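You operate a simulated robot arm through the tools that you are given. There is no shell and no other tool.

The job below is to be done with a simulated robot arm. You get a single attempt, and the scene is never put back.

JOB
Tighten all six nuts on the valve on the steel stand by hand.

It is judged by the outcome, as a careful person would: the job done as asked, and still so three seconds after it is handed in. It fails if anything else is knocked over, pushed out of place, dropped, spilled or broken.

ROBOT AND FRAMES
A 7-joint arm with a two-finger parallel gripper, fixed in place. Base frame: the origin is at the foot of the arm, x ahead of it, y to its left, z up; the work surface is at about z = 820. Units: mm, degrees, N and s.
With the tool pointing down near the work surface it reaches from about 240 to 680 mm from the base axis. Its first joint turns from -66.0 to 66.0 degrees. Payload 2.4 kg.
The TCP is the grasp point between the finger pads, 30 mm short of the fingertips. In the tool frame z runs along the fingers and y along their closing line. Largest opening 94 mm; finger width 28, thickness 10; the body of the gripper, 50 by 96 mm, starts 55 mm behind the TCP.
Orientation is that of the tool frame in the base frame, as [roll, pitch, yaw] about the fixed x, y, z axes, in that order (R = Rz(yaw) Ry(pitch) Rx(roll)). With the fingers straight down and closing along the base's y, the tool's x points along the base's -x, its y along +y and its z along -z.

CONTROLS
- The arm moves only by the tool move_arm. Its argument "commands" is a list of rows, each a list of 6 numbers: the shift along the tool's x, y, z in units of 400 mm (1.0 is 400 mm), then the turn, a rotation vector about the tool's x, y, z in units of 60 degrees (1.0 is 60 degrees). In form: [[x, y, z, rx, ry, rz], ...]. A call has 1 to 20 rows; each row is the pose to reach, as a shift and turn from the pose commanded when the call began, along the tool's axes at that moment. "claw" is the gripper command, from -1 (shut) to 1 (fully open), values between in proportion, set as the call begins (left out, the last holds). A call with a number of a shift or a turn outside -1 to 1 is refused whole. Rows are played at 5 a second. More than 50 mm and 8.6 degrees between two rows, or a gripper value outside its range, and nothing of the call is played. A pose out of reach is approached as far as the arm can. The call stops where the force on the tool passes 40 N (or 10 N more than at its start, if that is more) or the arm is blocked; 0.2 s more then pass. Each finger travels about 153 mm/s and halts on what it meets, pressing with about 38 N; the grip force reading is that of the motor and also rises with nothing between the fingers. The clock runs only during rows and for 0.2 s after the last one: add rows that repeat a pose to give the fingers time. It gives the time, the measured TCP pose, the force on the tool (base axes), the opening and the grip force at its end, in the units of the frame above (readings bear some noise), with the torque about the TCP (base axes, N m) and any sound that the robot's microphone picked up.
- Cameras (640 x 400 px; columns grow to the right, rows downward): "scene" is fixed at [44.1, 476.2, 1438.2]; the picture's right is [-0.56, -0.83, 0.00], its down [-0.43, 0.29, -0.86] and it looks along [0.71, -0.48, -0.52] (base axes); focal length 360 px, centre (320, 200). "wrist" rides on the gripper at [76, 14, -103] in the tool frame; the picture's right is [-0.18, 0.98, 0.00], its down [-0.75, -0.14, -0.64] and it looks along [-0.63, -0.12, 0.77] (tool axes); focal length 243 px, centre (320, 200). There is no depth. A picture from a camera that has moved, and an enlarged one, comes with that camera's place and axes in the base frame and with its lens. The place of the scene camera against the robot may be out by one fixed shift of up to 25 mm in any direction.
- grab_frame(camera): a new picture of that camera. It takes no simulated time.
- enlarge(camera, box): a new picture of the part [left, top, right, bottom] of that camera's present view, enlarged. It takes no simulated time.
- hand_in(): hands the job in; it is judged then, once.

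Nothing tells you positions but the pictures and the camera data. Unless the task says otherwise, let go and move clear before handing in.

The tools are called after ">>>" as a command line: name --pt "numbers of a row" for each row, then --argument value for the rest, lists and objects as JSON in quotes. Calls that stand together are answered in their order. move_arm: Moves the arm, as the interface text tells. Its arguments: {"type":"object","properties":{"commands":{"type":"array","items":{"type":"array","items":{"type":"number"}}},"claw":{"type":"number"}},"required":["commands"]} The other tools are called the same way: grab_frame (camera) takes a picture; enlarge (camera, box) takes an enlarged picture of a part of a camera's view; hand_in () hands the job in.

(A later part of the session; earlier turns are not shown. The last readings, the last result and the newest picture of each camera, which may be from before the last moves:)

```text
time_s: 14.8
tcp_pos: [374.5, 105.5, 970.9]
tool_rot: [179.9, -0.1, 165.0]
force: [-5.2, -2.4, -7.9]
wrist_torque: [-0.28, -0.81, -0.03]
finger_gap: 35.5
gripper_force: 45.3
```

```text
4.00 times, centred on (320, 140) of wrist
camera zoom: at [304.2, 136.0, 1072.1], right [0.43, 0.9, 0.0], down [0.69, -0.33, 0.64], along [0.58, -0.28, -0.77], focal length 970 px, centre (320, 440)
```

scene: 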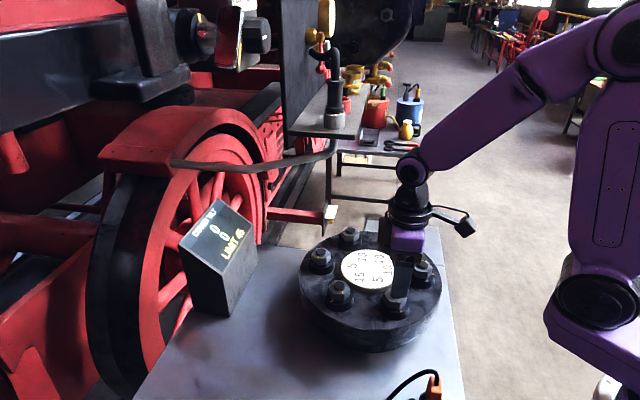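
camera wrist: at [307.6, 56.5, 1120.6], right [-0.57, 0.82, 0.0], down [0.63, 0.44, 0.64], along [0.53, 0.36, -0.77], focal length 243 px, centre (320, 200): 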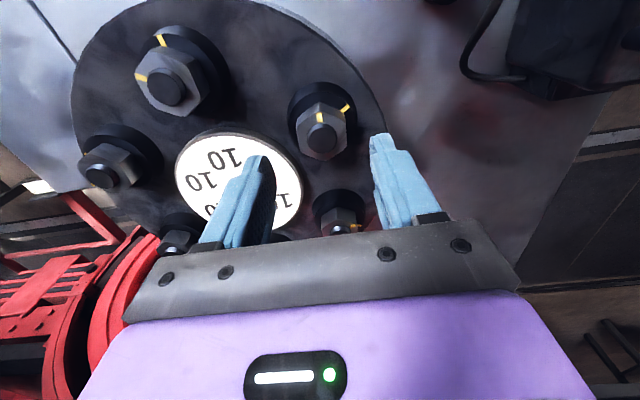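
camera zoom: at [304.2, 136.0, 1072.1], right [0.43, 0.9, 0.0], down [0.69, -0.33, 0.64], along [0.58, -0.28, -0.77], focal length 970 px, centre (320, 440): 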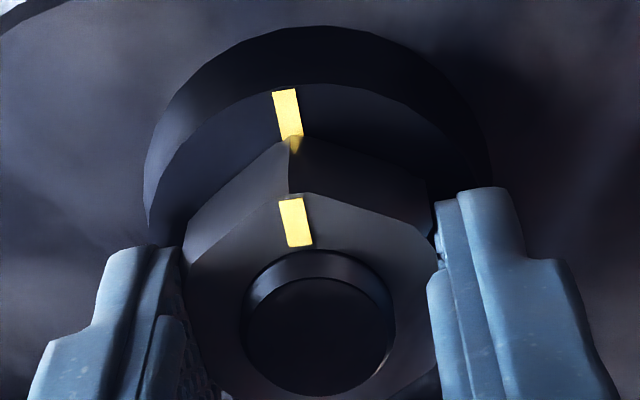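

Marks on A now meet, total turn 60°, display 5 LEFT / 5 FRONT. I'll open the fingers, rise straight up, and check the nut from above.

>>> move_arm --pt "0 0 0 0 0 0" --pt "0 0 0 0 0 0" --pt "0 0 -0.04 0 0 0" --pt "0 0 -0.1 0 0 0" --pt "0 0 -0.175 0 0 0" --pt "0 0 -0.175 0 0 0" --claw 0.28

>>> enlarge --camera "wrist" --box '[220, 50, 420, 210]'

>>> enlarge --camera "scene" --box '[280, 210, 460, 360]'

>>> enlarge --camera "scene" --box '[190, 190, 270, 270]'

```text
time_s: 16.2
tcp_pos: [374.1, 105.3, 1040.2]
tool_rot: [-180.0, -0.1, 165.3]
force: [0.3, 0.4, -0.5]
wrist_torque: [0.01, 0.0, 0.02]
finger_gap: 60.4
gripper_force: 0.1
```

```text
2.50 times, centred on (320, 130) of wrist
camera zoom: at [304.0, 136.6, 1141.8], right [0.43, 0.9, 0.0], down [0.69, -0.33, 0.64], along [0.58, -0.28, -0.77], focal length 606 px, centre (320, 375)
```

zoom: 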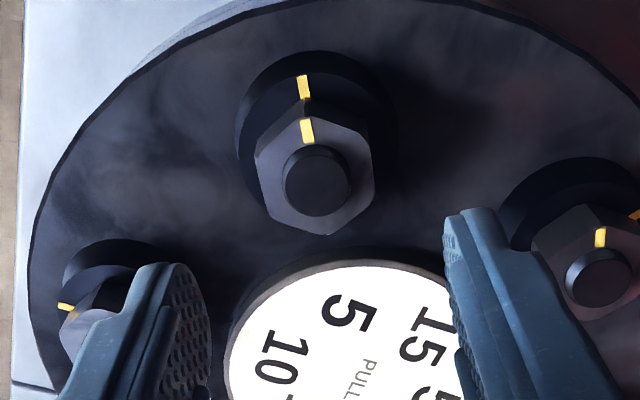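

```text
2.67 times, centred on (370, 285) of scene
camera zoom: at [44.1, 476.2, 1438.2], right [-0.56, -0.83, 0.0], down [-0.43, 0.29, -0.86], along [0.71, -0.48, -0.52], focal length 961 px, centre (187, -27)
```

zoom: 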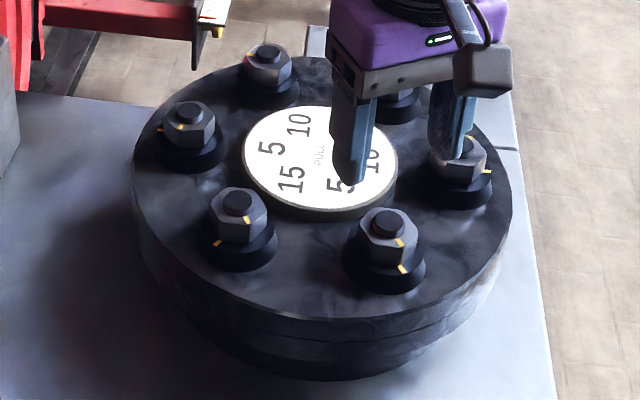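

```text
5.00 times, centred on (230, 230) of scene
camera zoom: at [44.1, 476.2, 1438.2], right [-0.56, -0.83, 0.0], down [-0.43, 0.29, -0.86], along [0.71, -0.48, -0.52], focal length 1802 px, centre (770, 50)
```

zoom: 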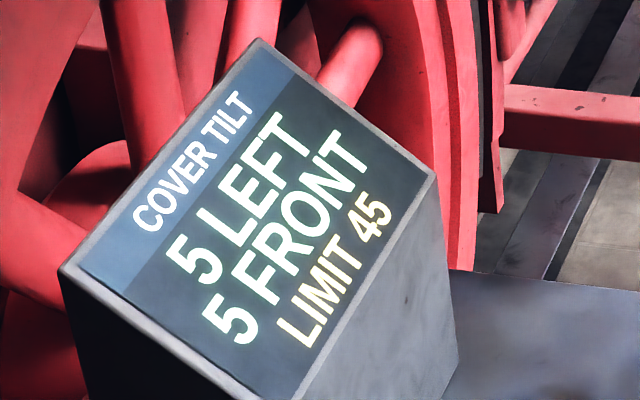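

Nut A's marks line up from above. Its measured position gives a small frame correction (+1.5, +2.1 mm), which I'll apply to D (pull 10, opposite) and hover there at −45° yaw.

>>> move_arm --pt "-0.0649 -0.0004 0.0065 0 0 -0.12475" --pt "-0.1299 -0.0008 0.013 0 0 -0.2495" --pt "-0.1948 -0.0011 0.0195 0 0 -0.37425" --pt "-0.2598 -0.0015 0.026 0 0 -0.499" --pt "-0.3247 -0.0019 0.0325 0 0 -0.62375" --pt "-0.3896 -0.0023 0.039 0 0 -0.7485" --pt "-0.4546 -0.0026 0.0455 0 0 -0.87325" --pt "-0.5195 -0.003 0.052 0 0 -0.998" --pt "-0.5195 -0.003 0.052 0 0 -0.998"

>>> enlarge --camera "wrist" --box '[230, 80, 410, 240]'

>>> grab_frame --camera "scene"

```text
time_s: 18.2
tcp_pos: [573.9, 50.8, 1018.9]
tool_rot: [-180.0, 0.1, -134.8]
force: [0.1, 0.3, -1.0]
wrist_torque: [-0.02, -0.01, 0.0]
finger_gap: 60.2
gripper_force: 0.1
```

```text
2.50 times, centred on (320, 160) of wrist
camera zoom: at [511.0, 4.5, 1121.5], right [-0.57, 0.82, 0.0], down [0.63, 0.43, 0.64], along [0.53, 0.36, -0.77], focal length 606 px, centre (320, 300)
```

zoom: 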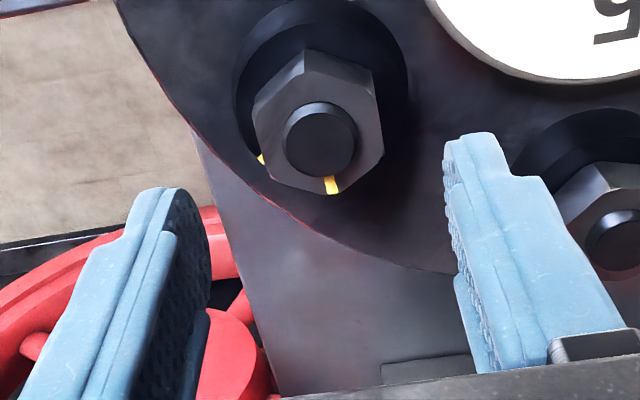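

```text
taken
```

scene: 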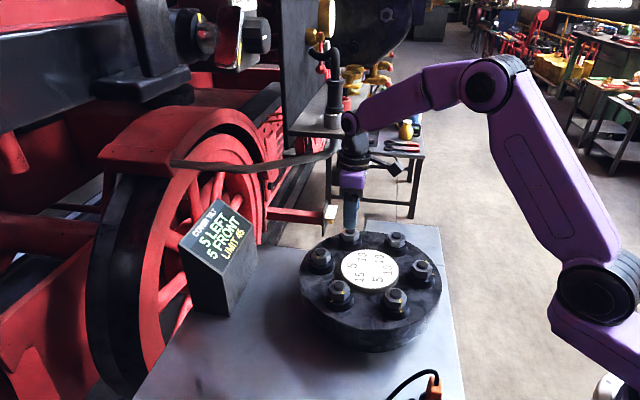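

D's nut is within ~0.5 mm of the tool axis, its marks showing the same 60° to go. Descending to the same grip height.

>>> move_arm --pt "0 0.0007 0.04 0 0 0" --pt "0 0.0007 0.08 0 0 0" --pt "0 0.0007 0.11 0 0 0" --pt "0 0.0007 0.123 0 0 0" --pt "0 0.0007 0.123 0 0 0"

>>> enlarge --camera "wrist" --box '[230, 90, 410, 250]'

```text
time_s: 19.4
tcp_pos: [574.1, 51.1, 969.0]
tool_rot: [179.9, 0.0, -135.0]
force: [0.1, 0.5, -0.1]
wrist_torque: [-0.01, 0.01, 0.03]
finger_gap: 60.3
gripper_force: 0.0
```

```text
2.50 times, centred on (320, 170) of wrist
camera zoom: at [510.4, 5.0, 1072.3], right [-0.57, 0.82, 0.0], down [0.63, 0.43, 0.64], along [0.53, 0.36, -0.77], focal length 606 px, centre (320, 275)
```

zoom: 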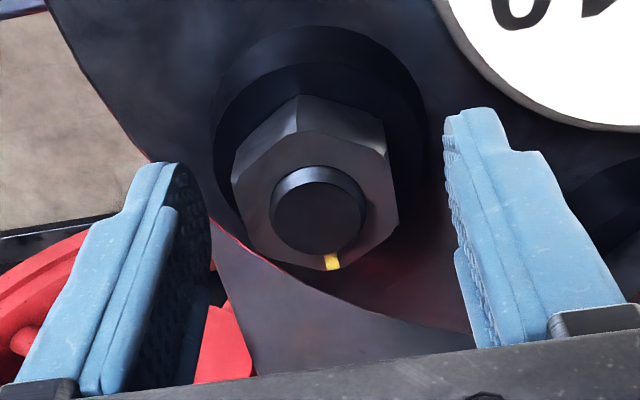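

Nut D is centred between the fingers. Closing on it.

>>> move_arm --pt "0 0 0 0 0 0" --pt "0 0 0 0 0 0" --pt "0 0 0 0 0 0" --claw -1

>>> enlarge --camera "wrist" --box '[230, 90, 410, 250]'

```text
time_s: 20.2
tcp_pos: [575.7, 50.4, 970.9]
tool_rot: [-179.9, 0.0, -135.1]
force: [2.7, -2.7, -3.8]
wrist_torque: [0.11, -0.23, 0.01]
finger_gap: 35.6
gripper_force: 45.0
```

```text
2.50 times, centred on (320, 170) of wrist
camera zoom: at [510.7, 4.5, 1072.3], right [-0.56, 0.83, 0.0], down [0.63, 0.43, 0.64], along [0.53, 0.36, -0.77], focal length 606 px, centre (320, 275)
```

zoom: 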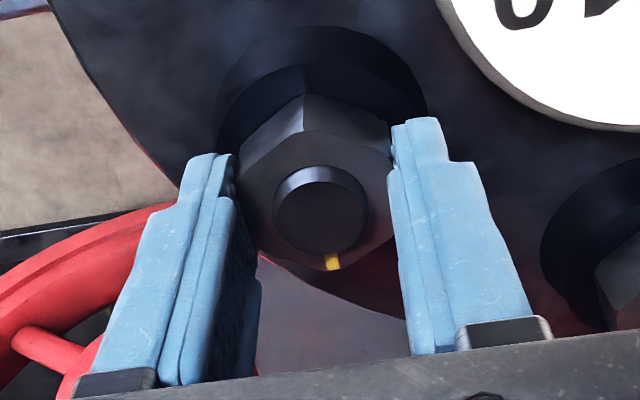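

Held at 36 mm with low side force. Turning D 30° clockwise.

>>> move_arm --pt "0 0 0 0 0 0.1" --pt "0 0 0 0 0 0.2" --pt "0 0 0 0 0 0.3" --pt "0 0 0 0 0 0.4" --pt "0 0 0 0 0 0.5" --pt "0 0 0 0 0 0.5"

>>> enlarge --camera "scene" --box '[190, 190, 270, 270]'

>>> enlarge --camera "wrist" --box '[230, 90, 410, 250]'

```text
time_s: 21.6
tcp_pos: [574.7, 51.8, 970.1]
tool_rot: [-180.0, 0.0, -165.1]
force: [3.6, -5.3, 0.4]
wrist_torque: [-0.34, 0.46, -0.03]
finger_gap: 35.5
gripper_force: 45.2
```

```text
5.00 times, centred on (230, 230) of scene
camera zoom: at [44.2, 476.1, 1438.2], right [-0.56, -0.83, 0.0], down [-0.43, 0.29, -0.86], along [0.71, -0.48, -0.52], focal length 1802 px, centre (770, 50)
```

zoom: 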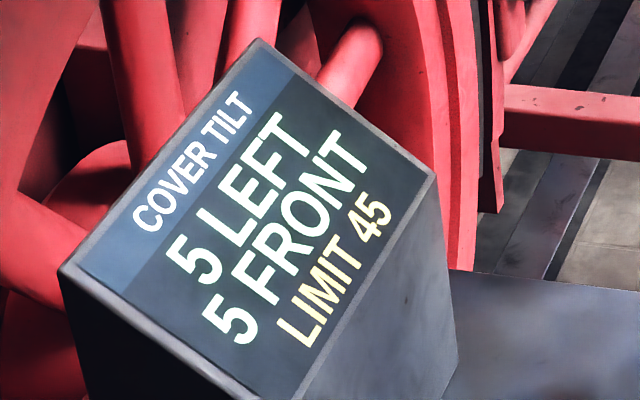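

```text
2.50 times, centred on (320, 170) of wrist
camera zoom: at [497.2, 42.7, 1072.1], right [-0.08, 1.0, 0.0], down [0.76, 0.06, 0.64], along [0.64, 0.05, -0.77], focal length 606 px, centre (320, 275)
```

zoom: 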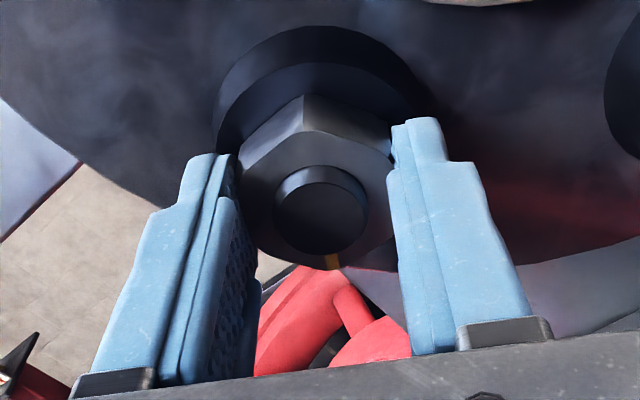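

Low forces, display unchanged so far (as expected before ~40°). Another 15°.

>>> move_arm --pt "0 0 0 0 0 0.1" --pt "0 0 0 0 0 0.2" --pt "0 0 0 0 0 0.25" --pt "0 0 0 0 0 0.25"

>>> enlarge --camera "scene" --box '[190, 190, 270, 270]'

```text
time_s: 22.6
tcp_pos: [574.9, 51.4, 969.8]
tool_rot: [-180.0, -0.1, 179.9]
force: [6.1, -6.4, 0.6]
wrist_torque: [-0.27, 0.64, -0.02]
finger_gap: 35.6
gripper_force: 44.7
```

```text
5.00 times, centred on (230, 230) of scene
camera zoom: at [44.3, 476.1, 1438.2], right [-0.56, -0.83, 0.0], down [-0.43, 0.29, -0.86], along [0.71, -0.48, -0.52], focal length 1802 px, centre (770, 50)
```

zoom: 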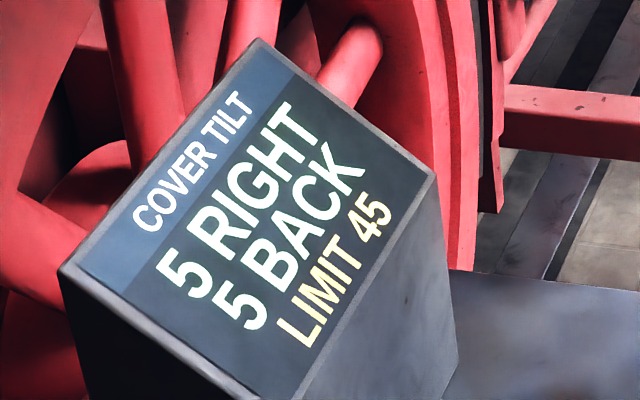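

It now reads 5 RIGHT / 5 BACK, exactly as the model predicts. Finishing D's last 15°.

>>> move_arm --pt "0 0 0 0 0 0.1" --pt "0 0 0 0 0 0.2" --pt "0 0 0 0 0 0.25" --pt "0 0 0 0 0 0.25"

>>> enlarge --camera "wrist" --box '[270, 90, 370, 190]'

>>> enlarge --camera "scene" --box '[190, 190, 270, 270]'

```text
time_s: 23.6
tcp_pos: [575.1, 51.8, 970.1]
tool_rot: [-180.0, 0.0, 164.9]
force: [-0.3, -4.3, -0.1]
wrist_torque: [-0.53, -0.95, 0.01]
finger_gap: 35.8
gripper_force: 45.2
```

```text
4.00 times, centred on (320, 140) of wrist
camera zoom: at [504.7, 82.4, 1071.9], right [0.43, 0.9, 0.0], down [0.69, -0.33, 0.64], along [0.58, -0.28, -0.77], focal length 970 px, centre (320, 440)
```

zoom: 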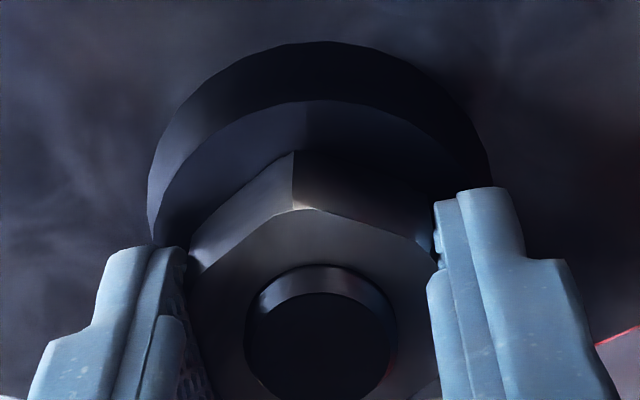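

```text
5.00 times, centred on (230, 230) of scene
camera zoom: at [44.1, 476.1, 1438.2], right [-0.56, -0.83, 0.0], down [-0.43, 0.29, -0.86], along [0.71, -0.48, -0.52], focal length 1802 px, centre (770, 50)
```

zoom: 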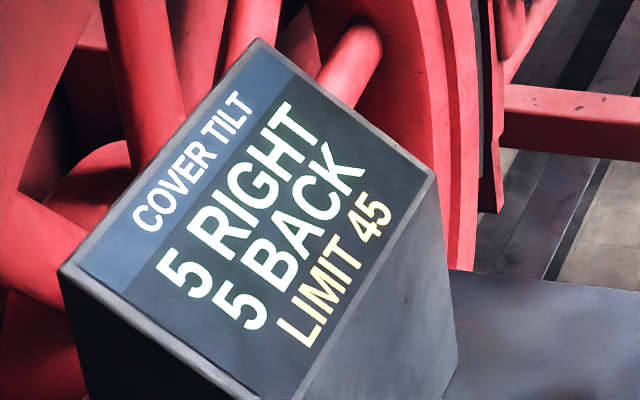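

D has had its full 60°. Releasing and rising to check it.

>>> move_arm --pt "0 0 0 0 0 0" --pt "0 0 0 0 0 0" --pt "0 0 -0.04 0 0 0" --pt "0 0 -0.1 0 0 0" --pt "0 0 -0.175 0 0 0" --pt "0 0 -0.175 0 0 0" --claw 0.28

>>> enlarge --camera "wrist" --box '[220, 50, 420, 210]'

>>> enlarge --camera "scene" --box '[190, 190, 270, 270]'

```text
time_s: 25.0
tcp_pos: [574.6, 51.3, 1039.8]
tool_rot: [180.0, -0.1, 165.0]
force: [-0.8, -0.8, -0.3]
wrist_torque: [-0.01, 0.04, 0.02]
finger_gap: 60.2
gripper_force: 0.0
```

```text
2.50 times, centred on (320, 130) of wrist
camera zoom: at [504.5, 82.6, 1142.1], right [0.43, 0.9, 0.0], down [0.69, -0.33, 0.64], along [0.58, -0.28, -0.77], focal length 606 px, centre (320, 375)
```

zoom: 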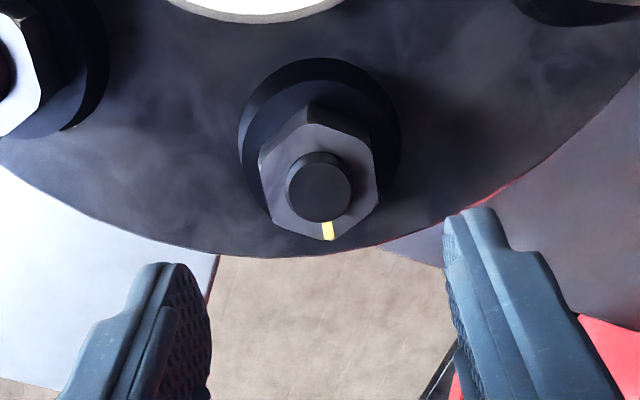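

```text
5.00 times, centred on (230, 230) of scene
camera zoom: at [44.1, 476.2, 1438.2], right [-0.56, -0.83, 0.0], down [-0.43, 0.29, -0.86], along [0.71, -0.48, -0.52], focal length 1802 px, centre (770, 50)
```

zoom: 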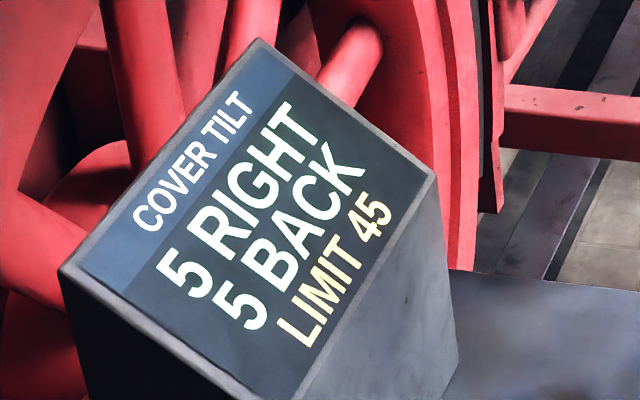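

D's mark now points radially outward. Next is F (pull 10), predicted to give 5 RIGHT / 15 FRONT, well inside the limit; moving above it.

>>> move_arm --pt "0.0489 -0.0284 0.0065 0 0 -0.125" --pt "0.0979 -0.0568 0.013 0 0 -0.25" --pt "0.1468 -0.0851 0.0195 0 0 -0.375" --pt "0.1958 -0.1135 0.026 0 0 -0.5" --pt "0.2447 -0.1419 0.0325 0 0 -0.625" --pt "0.2936 -0.1703 0.039 0 0 -0.75" --pt "0.3426 -0.1986 0.0455 0 0 -0.875" --pt "0.3915 -0.227 0.052 0 0 -1.0" --pt "0.3915 -0.227 0.052 0 0 -1.0"

>>> enlarge --camera "wrist" --box '[230, 80, 410, 240]'

>>> grab_frame --camera "scene"

```text
time_s: 27.0
tcp_pos: [401.3, 2.5, 1019.3]
tool_rot: [180.0, 0.0, -134.8]
force: [-0.4, -0.2, -0.2]
wrist_torque: [-0.02, -0.03, 0.05]
finger_gap: 60.4
gripper_force: 0.0
```

```text
2.50 times, centred on (320, 160) of wrist
camera zoom: at [335.9, -43.0, 1121.3], right [-0.57, 0.82, 0.0], down [0.63, 0.43, 0.64], along [0.53, 0.36, -0.77], focal length 606 px, centre (320, 300)
```

zoom: 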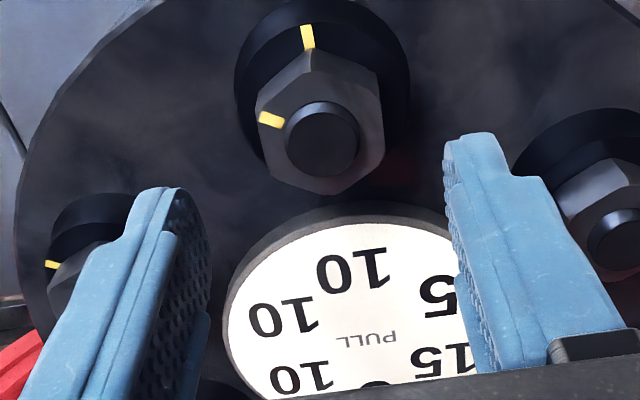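

```text
taken
```

scene: 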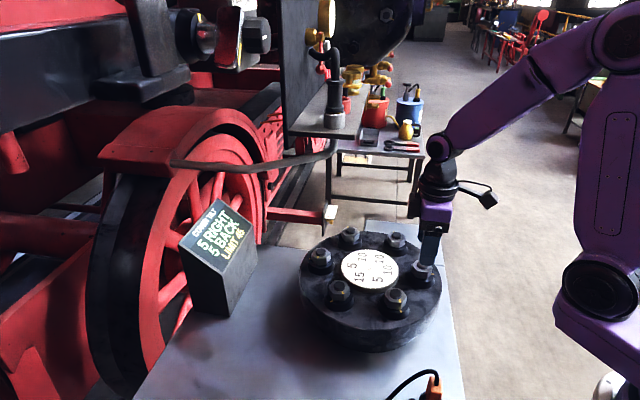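

F is within 1 mm; small correction and descend.

>>> move_arm --pt "0.0005 0.0015 0.04 0 0 0" --pt "0.0005 0.0015 0.08 0 0 0" --pt "0.0005 0.0015 0.11 0 0 0" --pt "0.0005 0.0015 0.123 0 0 0" --pt "0.0005 0.0015 0.123 0 0 0"

>>> enlarge --camera "wrist" --box '[230, 90, 410, 250]'

```text
time_s: 28.2
tcp_pos: [399.2, 4.6, 969.6]
tool_rot: [-180.0, 0.0, -135.0]
force: [0.0, -0.1, -0.3]
wrist_torque: [-0.03, 0.02, -0.01]
finger_gap: 60.1
gripper_force: 0.0
```

```text
2.50 times, centred on (320, 170) of wrist
camera zoom: at [335.5, -42.0, 1071.9], right [-0.57, 0.82, 0.0], down [0.63, 0.43, 0.64], along [0.53, 0.36, -0.77], focal length 606 px, centre (320, 275)
```

zoom: 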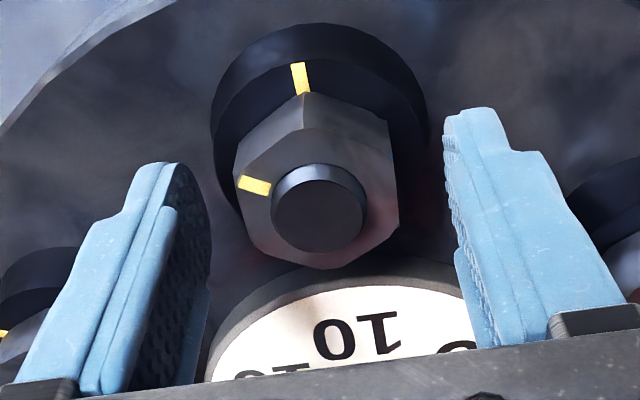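

Nut F is centred with no contact. Closing and then turning the first 30° (no tilt change expected before ~40°).

>>> move_arm --pt "0 0 0 0 0 0" --pt "0 0 0 0 0 0" --pt "0 0 0 0 0 0" --claw -1

>>> move_arm --pt "0 0 0 0 0 0.1" --pt "0 0 0 0 0 0.2" --pt "0 0 0 0 0 0.3" --pt "0 0 0 0 0 0.4" --pt "0 0 0 0 0 0.5" --pt "0 0 0 0 0 0.5"

>>> enlarge --camera "wrist" --box '[230, 90, 410, 250]'

>>> enlarge --camera "scene" --box '[190, 190, 270, 270]'

```text
time_s: 29.0
tcp_pos: [399.8, 4.9, 970.3]
tool_rot: [180.0, 0.1, -135.0]
force: [1.8, -2.7, -2.8]
wrist_torque: [0.01, -0.12, -0.01]
finger_gap: 35.5
gripper_force: 45.1
```

```text
time_s: 30.4
tcp_pos: [400.2, 4.2, 970.4]
tool_rot: [-180.0, -0.2, -165.1]
force: [3.6, -0.1, -11.0]
wrist_torque: [0.05, -0.31, 0.0]
finger_gap: 35.6
gripper_force: 44.7
```

```text
2.50 times, centred on (320, 170) of wrist
camera zoom: at [322.4, -4.3, 1071.9], right [-0.08, 1.0, 0.0], down [0.76, 0.06, 0.64], along [0.64, 0.05, -0.77], focal length 606 px, centre (320, 275)
```

zoom: 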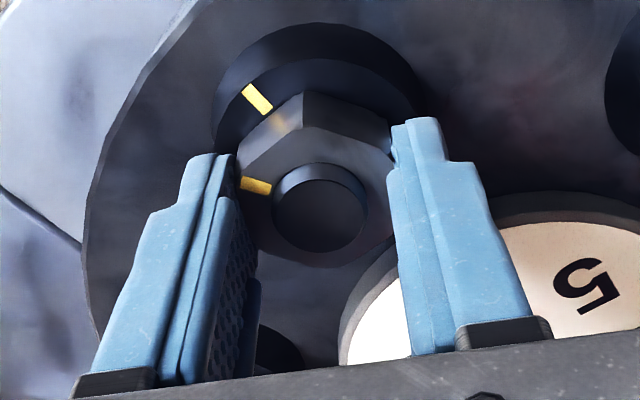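

```text
5.00 times, centred on (230, 230) of scene
camera zoom: at [44.4, 476.2, 1438.2], right [-0.56, -0.83, 0.0], down [-0.43, 0.29, -0.86], along [0.71, -0.48, -0.52], focal length 1802 px, centre (770, 50)
```

zoom: 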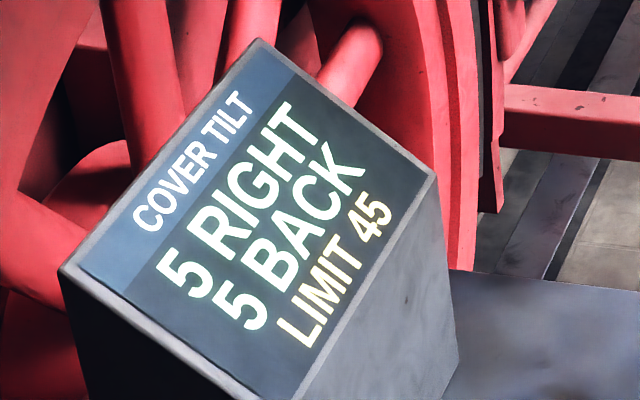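

Turning smoothly with small forces. Next 15° should register F's pull.

>>> move_arm --pt "0 0 0 0 0 0.1" --pt "0 0 0 0 0 0.2" --pt "0 0 0 0 0 0.25" --pt "0 0 0 0 0 0.25"

>>> enlarge --camera "scene" --box '[190, 190, 270, 270]'

```text
time_s: 31.4
tcp_pos: [398.8, 3.4, 970.0]
tool_rot: [179.9, 0.0, 179.9]
force: [7.5, -1.5, -13.5]
wrist_torque: [-0.1, 0.25, -0.01]
finger_gap: 35.3
gripper_force: 45.0
```

```text
5.00 times, centred on (230, 230) of scene
camera zoom: at [44.5, 476.2, 1438.2], right [-0.56, -0.83, 0.0], down [-0.43, 0.29, -0.86], along [0.71, -0.48, -0.52], focal length 1802 px, centre (770, 50)
```

zoom: 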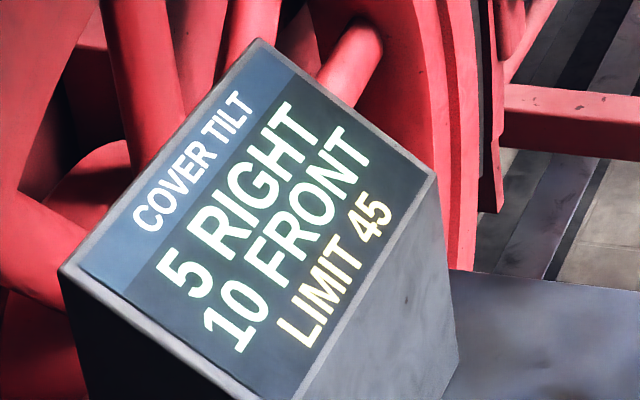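

Now 5 RIGHT / 10 FRONT — consistent with the pulls and far under 45. Finishing F's last 15°.

>>> move_arm --pt "0 0 0 0 0 0.1" --pt "0 0 0 0 0 0.2" --pt "0 0 0 0 0 0.25" --pt "0 0 0 0 0 0.25"

>>> enlarge --camera "wrist" --box '[230, 90, 410, 250]'

>>> enlarge --camera "scene" --box '[190, 190, 270, 270]'

```text
time_s: 32.4
tcp_pos: [399.5, 4.2, 969.2]
tool_rot: [180.0, 0.0, 164.9]
force: [9.1, -6.3, -16.5]
wrist_torque: [-0.09, -0.16, 0.02]
finger_gap: 35.4
gripper_force: 44.8
```

```text
2.50 times, centred on (320, 170) of wrist
camera zoom: at [329.7, 35.1, 1071.9], right [0.43, 0.9, 0.0], down [0.69, -0.33, 0.64], along [0.58, -0.28, -0.77], focal length 606 px, centre (320, 275)
```

zoom: 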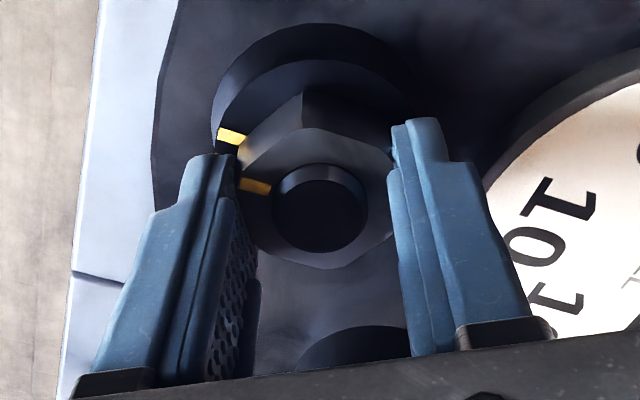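

```text
5.00 times, centred on (230, 230) of scene
camera zoom: at [44.6, 476.0, 1438.2], right [-0.56, -0.83, 0.0], down [-0.43, 0.29, -0.86], along [0.71, -0.48, -0.52], focal length 1802 px, centre (770, 50)
```

zoom: 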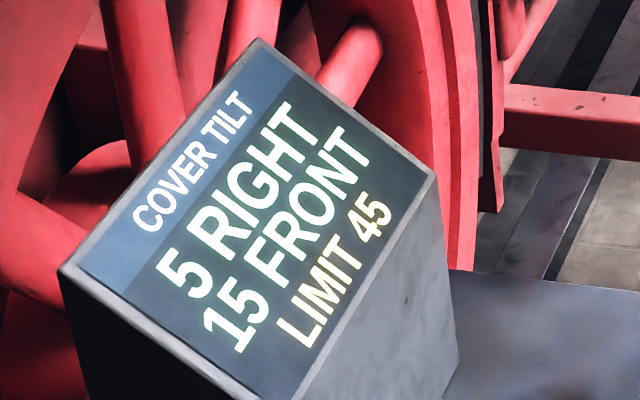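

F complete: 5 RIGHT / 15 FRONT, matching my integer model exactly. Releasing and rising; next is B, predicted 10 LEFT / 0.

>>> move_arm --pt "0 0 0 0 0 0" --pt "0 0 0 0 0 0" --pt "0 0 -0.04 0 0 0" --pt "0 0 -0.1 0 0 0" --pt "0 0 -0.175 0 0 0" --pt "0 0 -0.175 0 0 0" --claw 0.28

>>> enlarge --camera "wrist" --box '[220, 50, 420, 210]'

>>> enlarge --camera "scene" --box '[190, 190, 270, 270]'

```text
time_s: 33.8
tcp_pos: [398.9, 4.2, 1039.8]
tool_rot: [-180.0, 0.0, 165.0]
force: [-0.5, 0.0, -0.4]
wrist_torque: [0.0, 0.01, 0.0]
finger_gap: 60.3
gripper_force: 0.2
```

```text
2.50 times, centred on (320, 130) of wrist
camera zoom: at [328.9, 35.4, 1141.9], right [0.43, 0.9, 0.0], down [0.69, -0.33, 0.64], along [0.58, -0.28, -0.77], focal length 606 px, centre (320, 375)
```

zoom: 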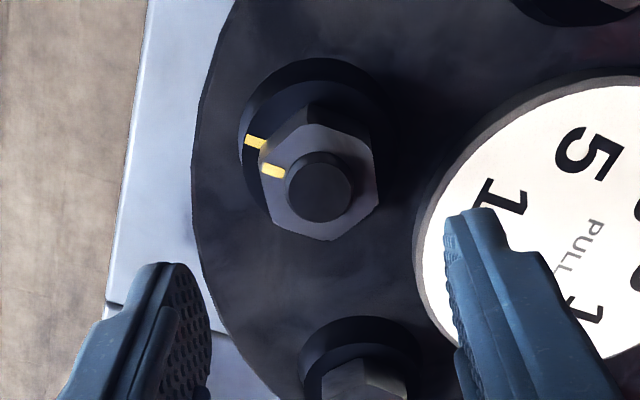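

```text
5.00 times, centred on (230, 230) of scene
camera zoom: at [44.1, 476.2, 1438.2], right [-0.56, -0.83, 0.0], down [-0.43, 0.29, -0.86], along [0.71, -0.48, -0.52], focal length 1802 px, centre (770, 50)
```

zoom: 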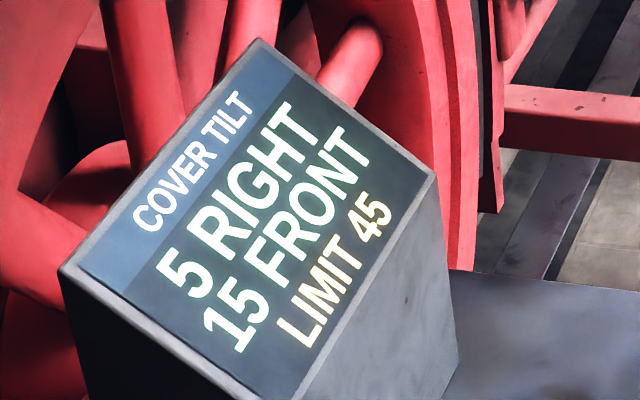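

F's marks line up. Moving above B.

>>> move_arm --pt "-0.0002 0.0566 0.0065 0 0 -0.125" --pt "-0.0004 0.1132 0.013 0 0 -0.25" --pt "-0.0006 0.1697 0.0195 0 0 -0.375" --pt "-0.0009 0.2263 0.026 0 0 -0.5" --pt "-0.0011 0.2829 0.0325 0 0 -0.625" --pt "-0.0013 0.3395 0.039 0 0 -0.75" --pt "-0.0015 0.396 0.0455 0 0 -0.875" --pt "-0.0017 0.4526 0.052 0 0 -1.0" --pt "-0.0017 0.4526 0.052 0 0 -1.0"

>>> enlarge --camera "wrist" --box '[230, 80, 410, 240]'

>>> grab_frame --camera "scene"

```text
time_s: 35.8
tcp_pos: [445.2, 178.4, 1018.6]
tool_rot: [-180.0, 0.0, -134.8]
force: [-0.1, -0.2, 0.5]
wrist_torque: [-0.02, 0.02, -0.03]
finger_gap: 60.1
gripper_force: 0.1
```

```text
2.50 times, centred on (320, 160) of wrist
camera zoom: at [383.2, 133.0, 1121.1], right [-0.57, 0.82, 0.0], down [0.63, 0.43, 0.64], along [0.53, 0.36, -0.77], focal length 606 px, centre (320, 300)
```

zoom: 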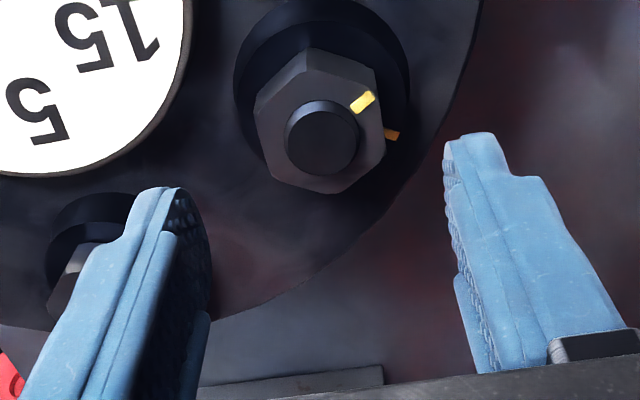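

```text
taken
```

scene: 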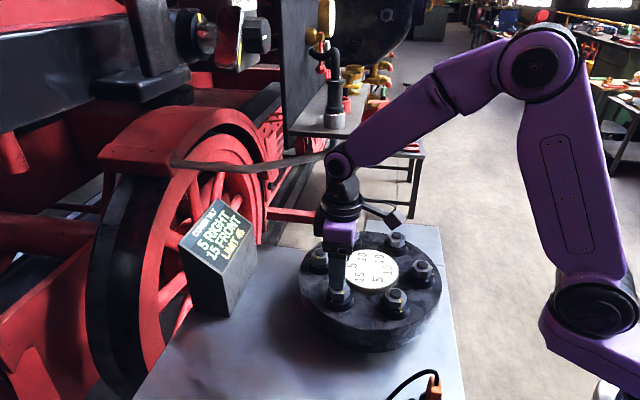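

B sits just as F did; same tiny correction and descend.

>>> move_arm --pt "0.0005 0.0015 0.04 0 0 0" --pt "0.0005 0.0015 0.08 0 0 0" --pt "0.0005 0.0015 0.11 0 0 0" --pt "0.0005 0.0015 0.123 0 0 0" --pt "0.0005 0.0015 0.123 0 0 0"

>>> enlarge --camera "wrist" --box '[230, 90, 410, 250]'

```text
time_s: 37.0
tcp_pos: [446.1, 178.8, 970.0]
tool_rot: [180.0, 0.0, -135.0]
force: [-0.1, 0.0, -0.1]
wrist_torque: [0.02, -0.03, 0.02]
finger_gap: 60.1
gripper_force: 0.0
```

```text
2.50 times, centred on (320, 170) of wrist
camera zoom: at [382.0, 132.7, 1072.3], right [-0.57, 0.82, 0.0], down [0.63, 0.43, 0.64], along [0.53, 0.36, -0.77], focal length 606 px, centre (320, 275)
```

zoom: 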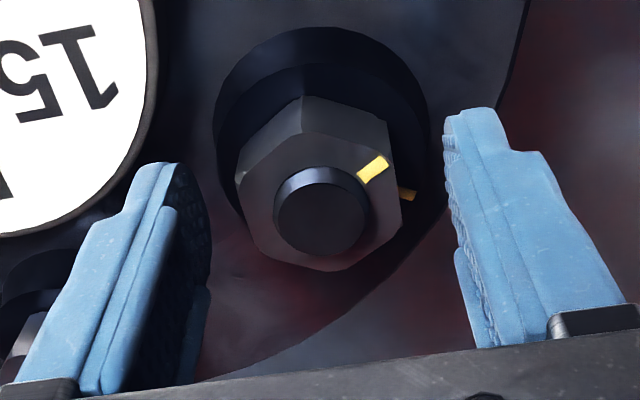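

Centred on B with no contact. Closing, then 30°.

>>> move_arm --pt "0 0 0 0 0 0" --pt "0 0 0 0 0 0" --pt "0 0 0 0 0 0" --claw -1

>>> move_arm --pt "0 0 0 0 0 0.1" --pt "0 0 0 0 0 0.2" --pt "0 0 0 0 0 0.3" --pt "0 0 0 0 0 0.4" --pt "0 0 0 0 0 0.5" --pt "0 0 0 0 0 0.5"

>>> enlarge --camera "wrist" --box '[230, 90, 410, 250]'

>>> enlarge --camera "scene" --box '[190, 190, 270, 270]'

```text
time_s: 37.8
tcp_pos: [445.9, 178.1, 970.5]
tool_rot: [179.9, -0.1, -134.9]
force: [-0.5, 0.2, -1.9]
wrist_torque: [0.13, -0.07, 0.02]
finger_gap: 35.4
gripper_force: 44.7
```

```text
time_s: 39.2
tcp_pos: [445.4, 180.2, 969.3]
tool_rot: [180.0, 0.0, -165.1]
force: [-1.5, 1.3, 1.7]
wrist_torque: [-0.27, 1.01, 0.0]
finger_gap: 35.4
gripper_force: 44.8
```

```text
2.50 times, centred on (320, 170) of wrist
camera zoom: at [368.4, 171.1, 1072.1], right [-0.08, 1.0, 0.0], down [0.76, 0.06, 0.64], along [0.64, 0.05, -0.77], focal length 606 px, centre (320, 275)
```

zoom: 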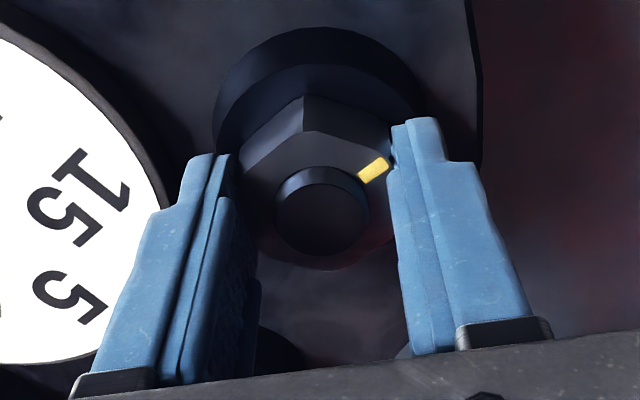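

```text
5.00 times, centred on (230, 230) of scene
camera zoom: at [44.1, 476.3, 1438.2], right [-0.56, -0.83, 0.0], down [-0.43, 0.29, -0.86], along [0.71, -0.48, -0.52], focal length 1802 px, centre (770, 50)
```

zoom: 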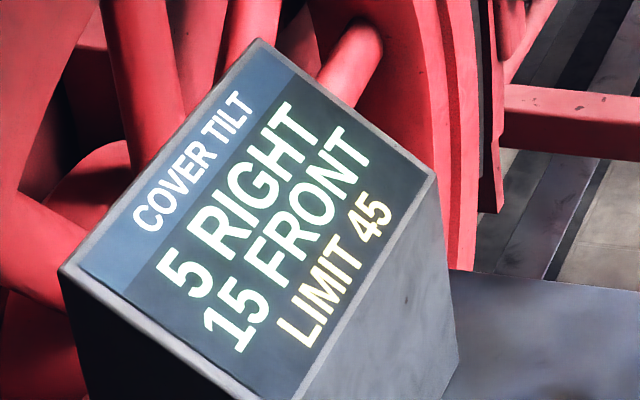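

Smooth with tiny forces. Another 15° on B.

>>> move_arm --pt "0 0 0 0 0 0.1" --pt "0 0 0 0 0 0.2" --pt "0 0 0 0 0 0.25" --pt "0 0 0 0 0 0.25"

>>> enlarge --camera "scene" --box '[190, 190, 270, 270]'

```text
time_s: 40.2
tcp_pos: [445.7, 179.3, 969.7]
tool_rot: [-180.0, -0.1, -180.0]
force: [-6.7, 4.0, -1.7]
wrist_torque: [0.03, -0.2, 0.0]
finger_gap: 35.6
gripper_force: 45.4
```

```text
5.00 times, centred on (230, 230) of scene
camera zoom: at [44.0, 476.4, 1438.2], right [-0.56, -0.83, 0.0], down [-0.43, 0.29, -0.86], along [0.71, -0.48, -0.52], focal length 1802 px, centre (770, 50)
```

zoom: 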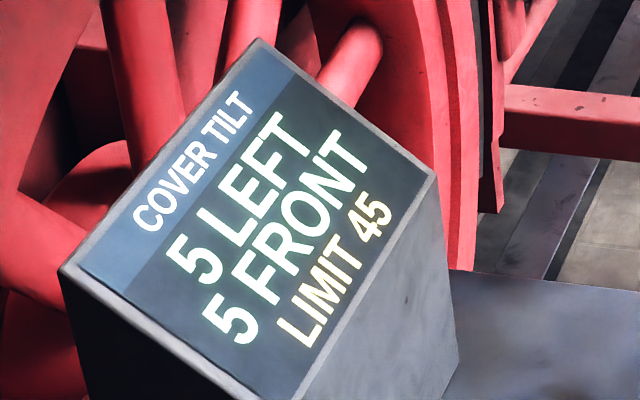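

B is pulling as predicted (5 LEFT / 5 FRONT on the way to 10 LEFT / 0). Finishing the last 15°.

>>> move_arm --pt "0 0 0 0 0 0.1" --pt "0 0 0 0 0 0.2" --pt "0 0 0 0 0 0.25" --pt "0 0 0 0 0 0.25"

>>> enlarge --camera "scene" --box '[190, 190, 270, 270]'

>>> enlarge --camera "wrist" --box '[230, 90, 410, 250]'

```text
time_s: 41.2
tcp_pos: [447.0, 179.4, 970.4]
tool_rot: [-180.0, 0.0, 164.9]
force: [-7.3, 7.4, -2.4]
wrist_torque: [0.1, 0.27, -0.01]
finger_gap: 35.6
gripper_force: 44.8
```

```text
5.00 times, centred on (230, 230) of scene
camera zoom: at [44.0, 476.5, 1438.1], right [-0.56, -0.83, 0.0], down [-0.43, 0.29, -0.86], along [0.71, -0.48, -0.52], focal length 1802 px, centre (770, 50)
```

zoom: 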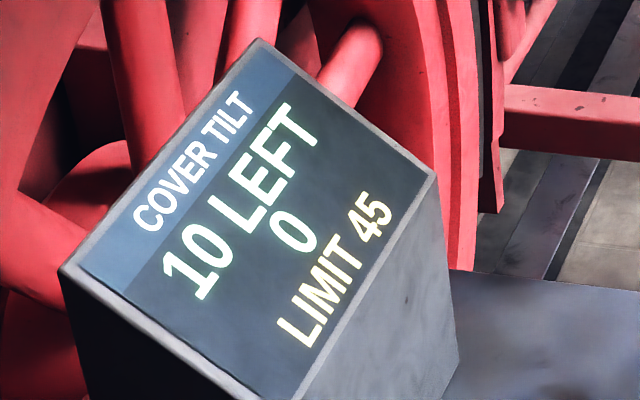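

```text
2.50 times, centred on (320, 170) of wrist
camera zoom: at [375.9, 210.9, 1071.9], right [0.43, 0.9, 0.0], down [0.69, -0.33, 0.64], along [0.58, -0.28, -0.77], focal length 606 px, centre (320, 275)
```

zoom: 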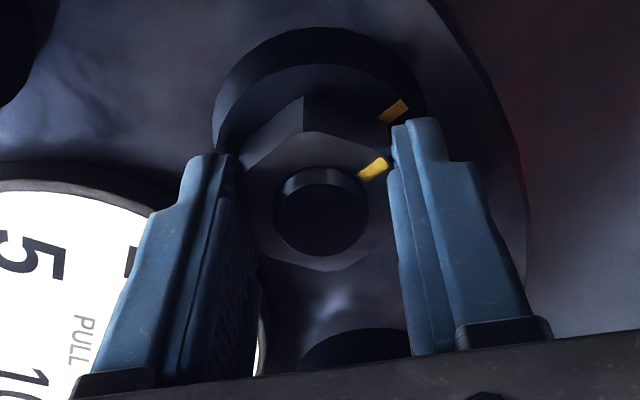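

B complete: 10 LEFT / 0, exactly as predicted. Releasing, rising, checking.

>>> move_arm --pt "0 0 0 0 0 0" --pt "0 0 0 0 0 0" --pt "0 0 -0.04 0 0 0" --pt "0 0 -0.1 0 0 0" --pt "0 0 -0.175 0 0 0" --pt "0 0 -0.175 0 0 0" --claw 0.28

>>> enlarge --camera "wrist" --box '[220, 50, 420, 210]'

>>> enlarge --camera "scene" --box '[190, 190, 270, 270]'

```text
time_s: 42.6
tcp_pos: [446.6, 177.7, 1041.2]
tool_rot: [-179.9, 0.0, 164.9]
force: [-0.2, -0.5, 0.3]
wrist_torque: [0.01, 0.01, 0.04]
finger_gap: 60.3
gripper_force: 0.0
```

```text
2.50 times, centred on (320, 130) of wrist
camera zoom: at [376.3, 209.7, 1142.1], right [0.43, 0.9, 0.0], down [0.69, -0.33, 0.64], along [0.58, -0.28, -0.77], focal length 606 px, centre (320, 375)
```

zoom: 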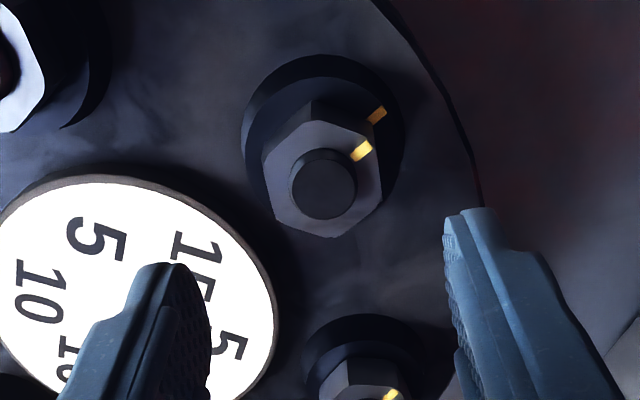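

```text
5.00 times, centred on (230, 230) of scene
camera zoom: at [44.1, 476.2, 1438.2], right [-0.56, -0.83, 0.0], down [-0.43, 0.29, -0.86], along [0.71, -0.48, -0.52], focal length 1802 px, centre (770, 50)
```

zoom: 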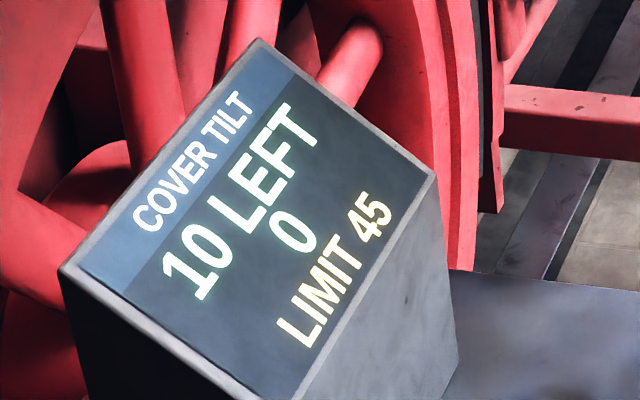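

B's marks line up. Moving above E (pull 10, predicted result 0 / 10 FRONT).

>>> move_arm --pt "-0.0327 -0.0566 0.0065 0 0 -0.125" --pt "-0.0654 -0.1132 0.013 0 0 -0.25" --pt "-0.0981 -0.1698 0.0195 0 0 -0.375" --pt "-0.1308 -0.2264 0.026 0 0 -0.5" --pt "-0.1635 -0.283 0.0325 0 0 -0.625" --pt "-0.1962 -0.3396 0.039 0 0 -0.75" --pt "-0.2289 -0.3962 0.0455 0 0 -0.875" --pt "-0.2616 -0.4528 0.052 0 0 -1.0" --pt "-0.2616 -0.4528 0.052 0 0 -1.0"

>>> enlarge --camera "wrist" --box '[230, 80, 410, 240]'

>>> grab_frame --camera "scene"

```text
time_s: 44.6
tcp_pos: [500.9, -22.6, 1019.7]
tool_rot: [180.0, 0.0, -134.8]
force: [1.1, -0.5, 0.6]
wrist_torque: [0.0, 0.01, 0.01]
finger_gap: 60.2
gripper_force: 0.1
```

```text
2.50 times, centred on (320, 160) of wrist
camera zoom: at [436.8, -69.0, 1121.9], right [-0.57, 0.82, 0.0], down [0.63, 0.43, 0.64], along [0.53, 0.36, -0.77], focal length 606 px, centre (320, 300)
```

zoom: 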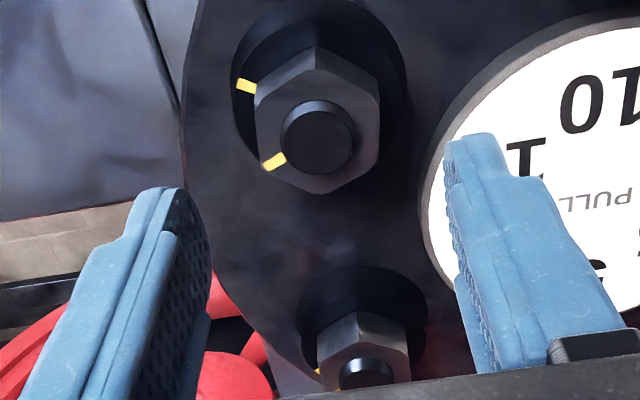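

```text
taken
```

scene: 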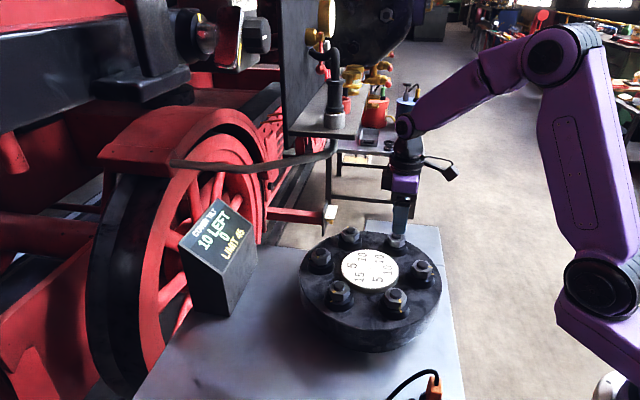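

E is centred sideways; a 1 mm shift along tool x, then descend.

>>> move_arm --pt "0.002 0 0.04 0 0 0" --pt "0.002 0 0.08 0 0 0" --pt "0.002 0 0.11 0 0 0" --pt "0.002 0 0.123 0 0 0" --pt "0.002 0 0.123 0 0 0"

>>> enlarge --camera "wrist" --box '[230, 90, 410, 250]'

```text
time_s: 45.8
tcp_pos: [500.6, -24.3, 968.7]
tool_rot: [-179.9, -0.1, -135.0]
force: [0.2, -0.1, 0.4]
wrist_torque: [0.01, 0.01, -0.01]
finger_gap: 60.1
gripper_force: 0.1
```

```text
2.50 times, centred on (320, 170) of wrist
camera zoom: at [436.0, -69.9, 1072.2], right [-0.57, 0.82, 0.0], down [0.63, 0.43, 0.64], along [0.53, 0.36, -0.77], focal length 606 px, centre (320, 275)
```

zoom: 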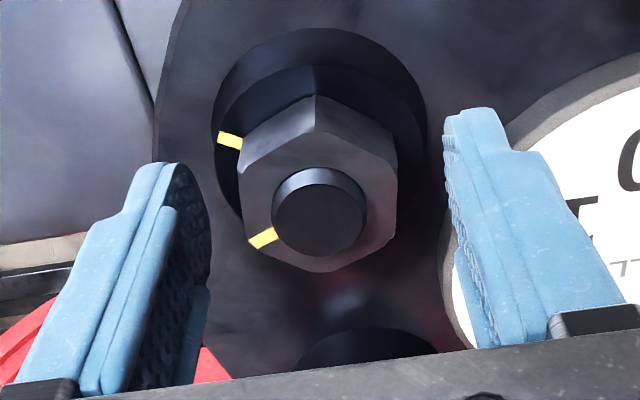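

E's hexagon looks rotated a few degrees compared with the others, so I'll zoom in to measure its orientation before closing.

>>> enlarge --camera "wrist" --box '[280, 115, 365, 205]'

>>> enlarge --camera "scene" --box '[280, 210, 460, 360]'

```text
4.44 times, centred on (322, 160) of wrist
camera zoom: at [436.0, -69.9, 1072.2], right [-0.57, 0.82, 0.0], down [0.63, 0.43, 0.64], along [0.53, 0.36, -0.77], focal length 1078 px, centre (309, 378)
```

zoom: 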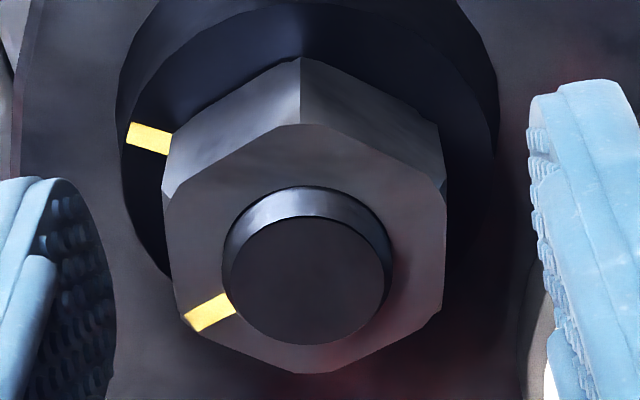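

```text
2.67 times, centred on (370, 285) of scene
camera zoom: at [44.1, 476.2, 1438.2], right [-0.56, -0.83, 0.0], down [-0.43, 0.29, -0.86], along [0.71, -0.48, -0.52], focal length 961 px, centre (187, -27)
```

zoom: 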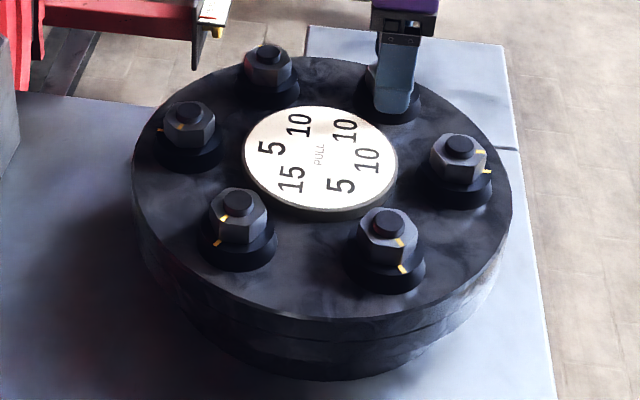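

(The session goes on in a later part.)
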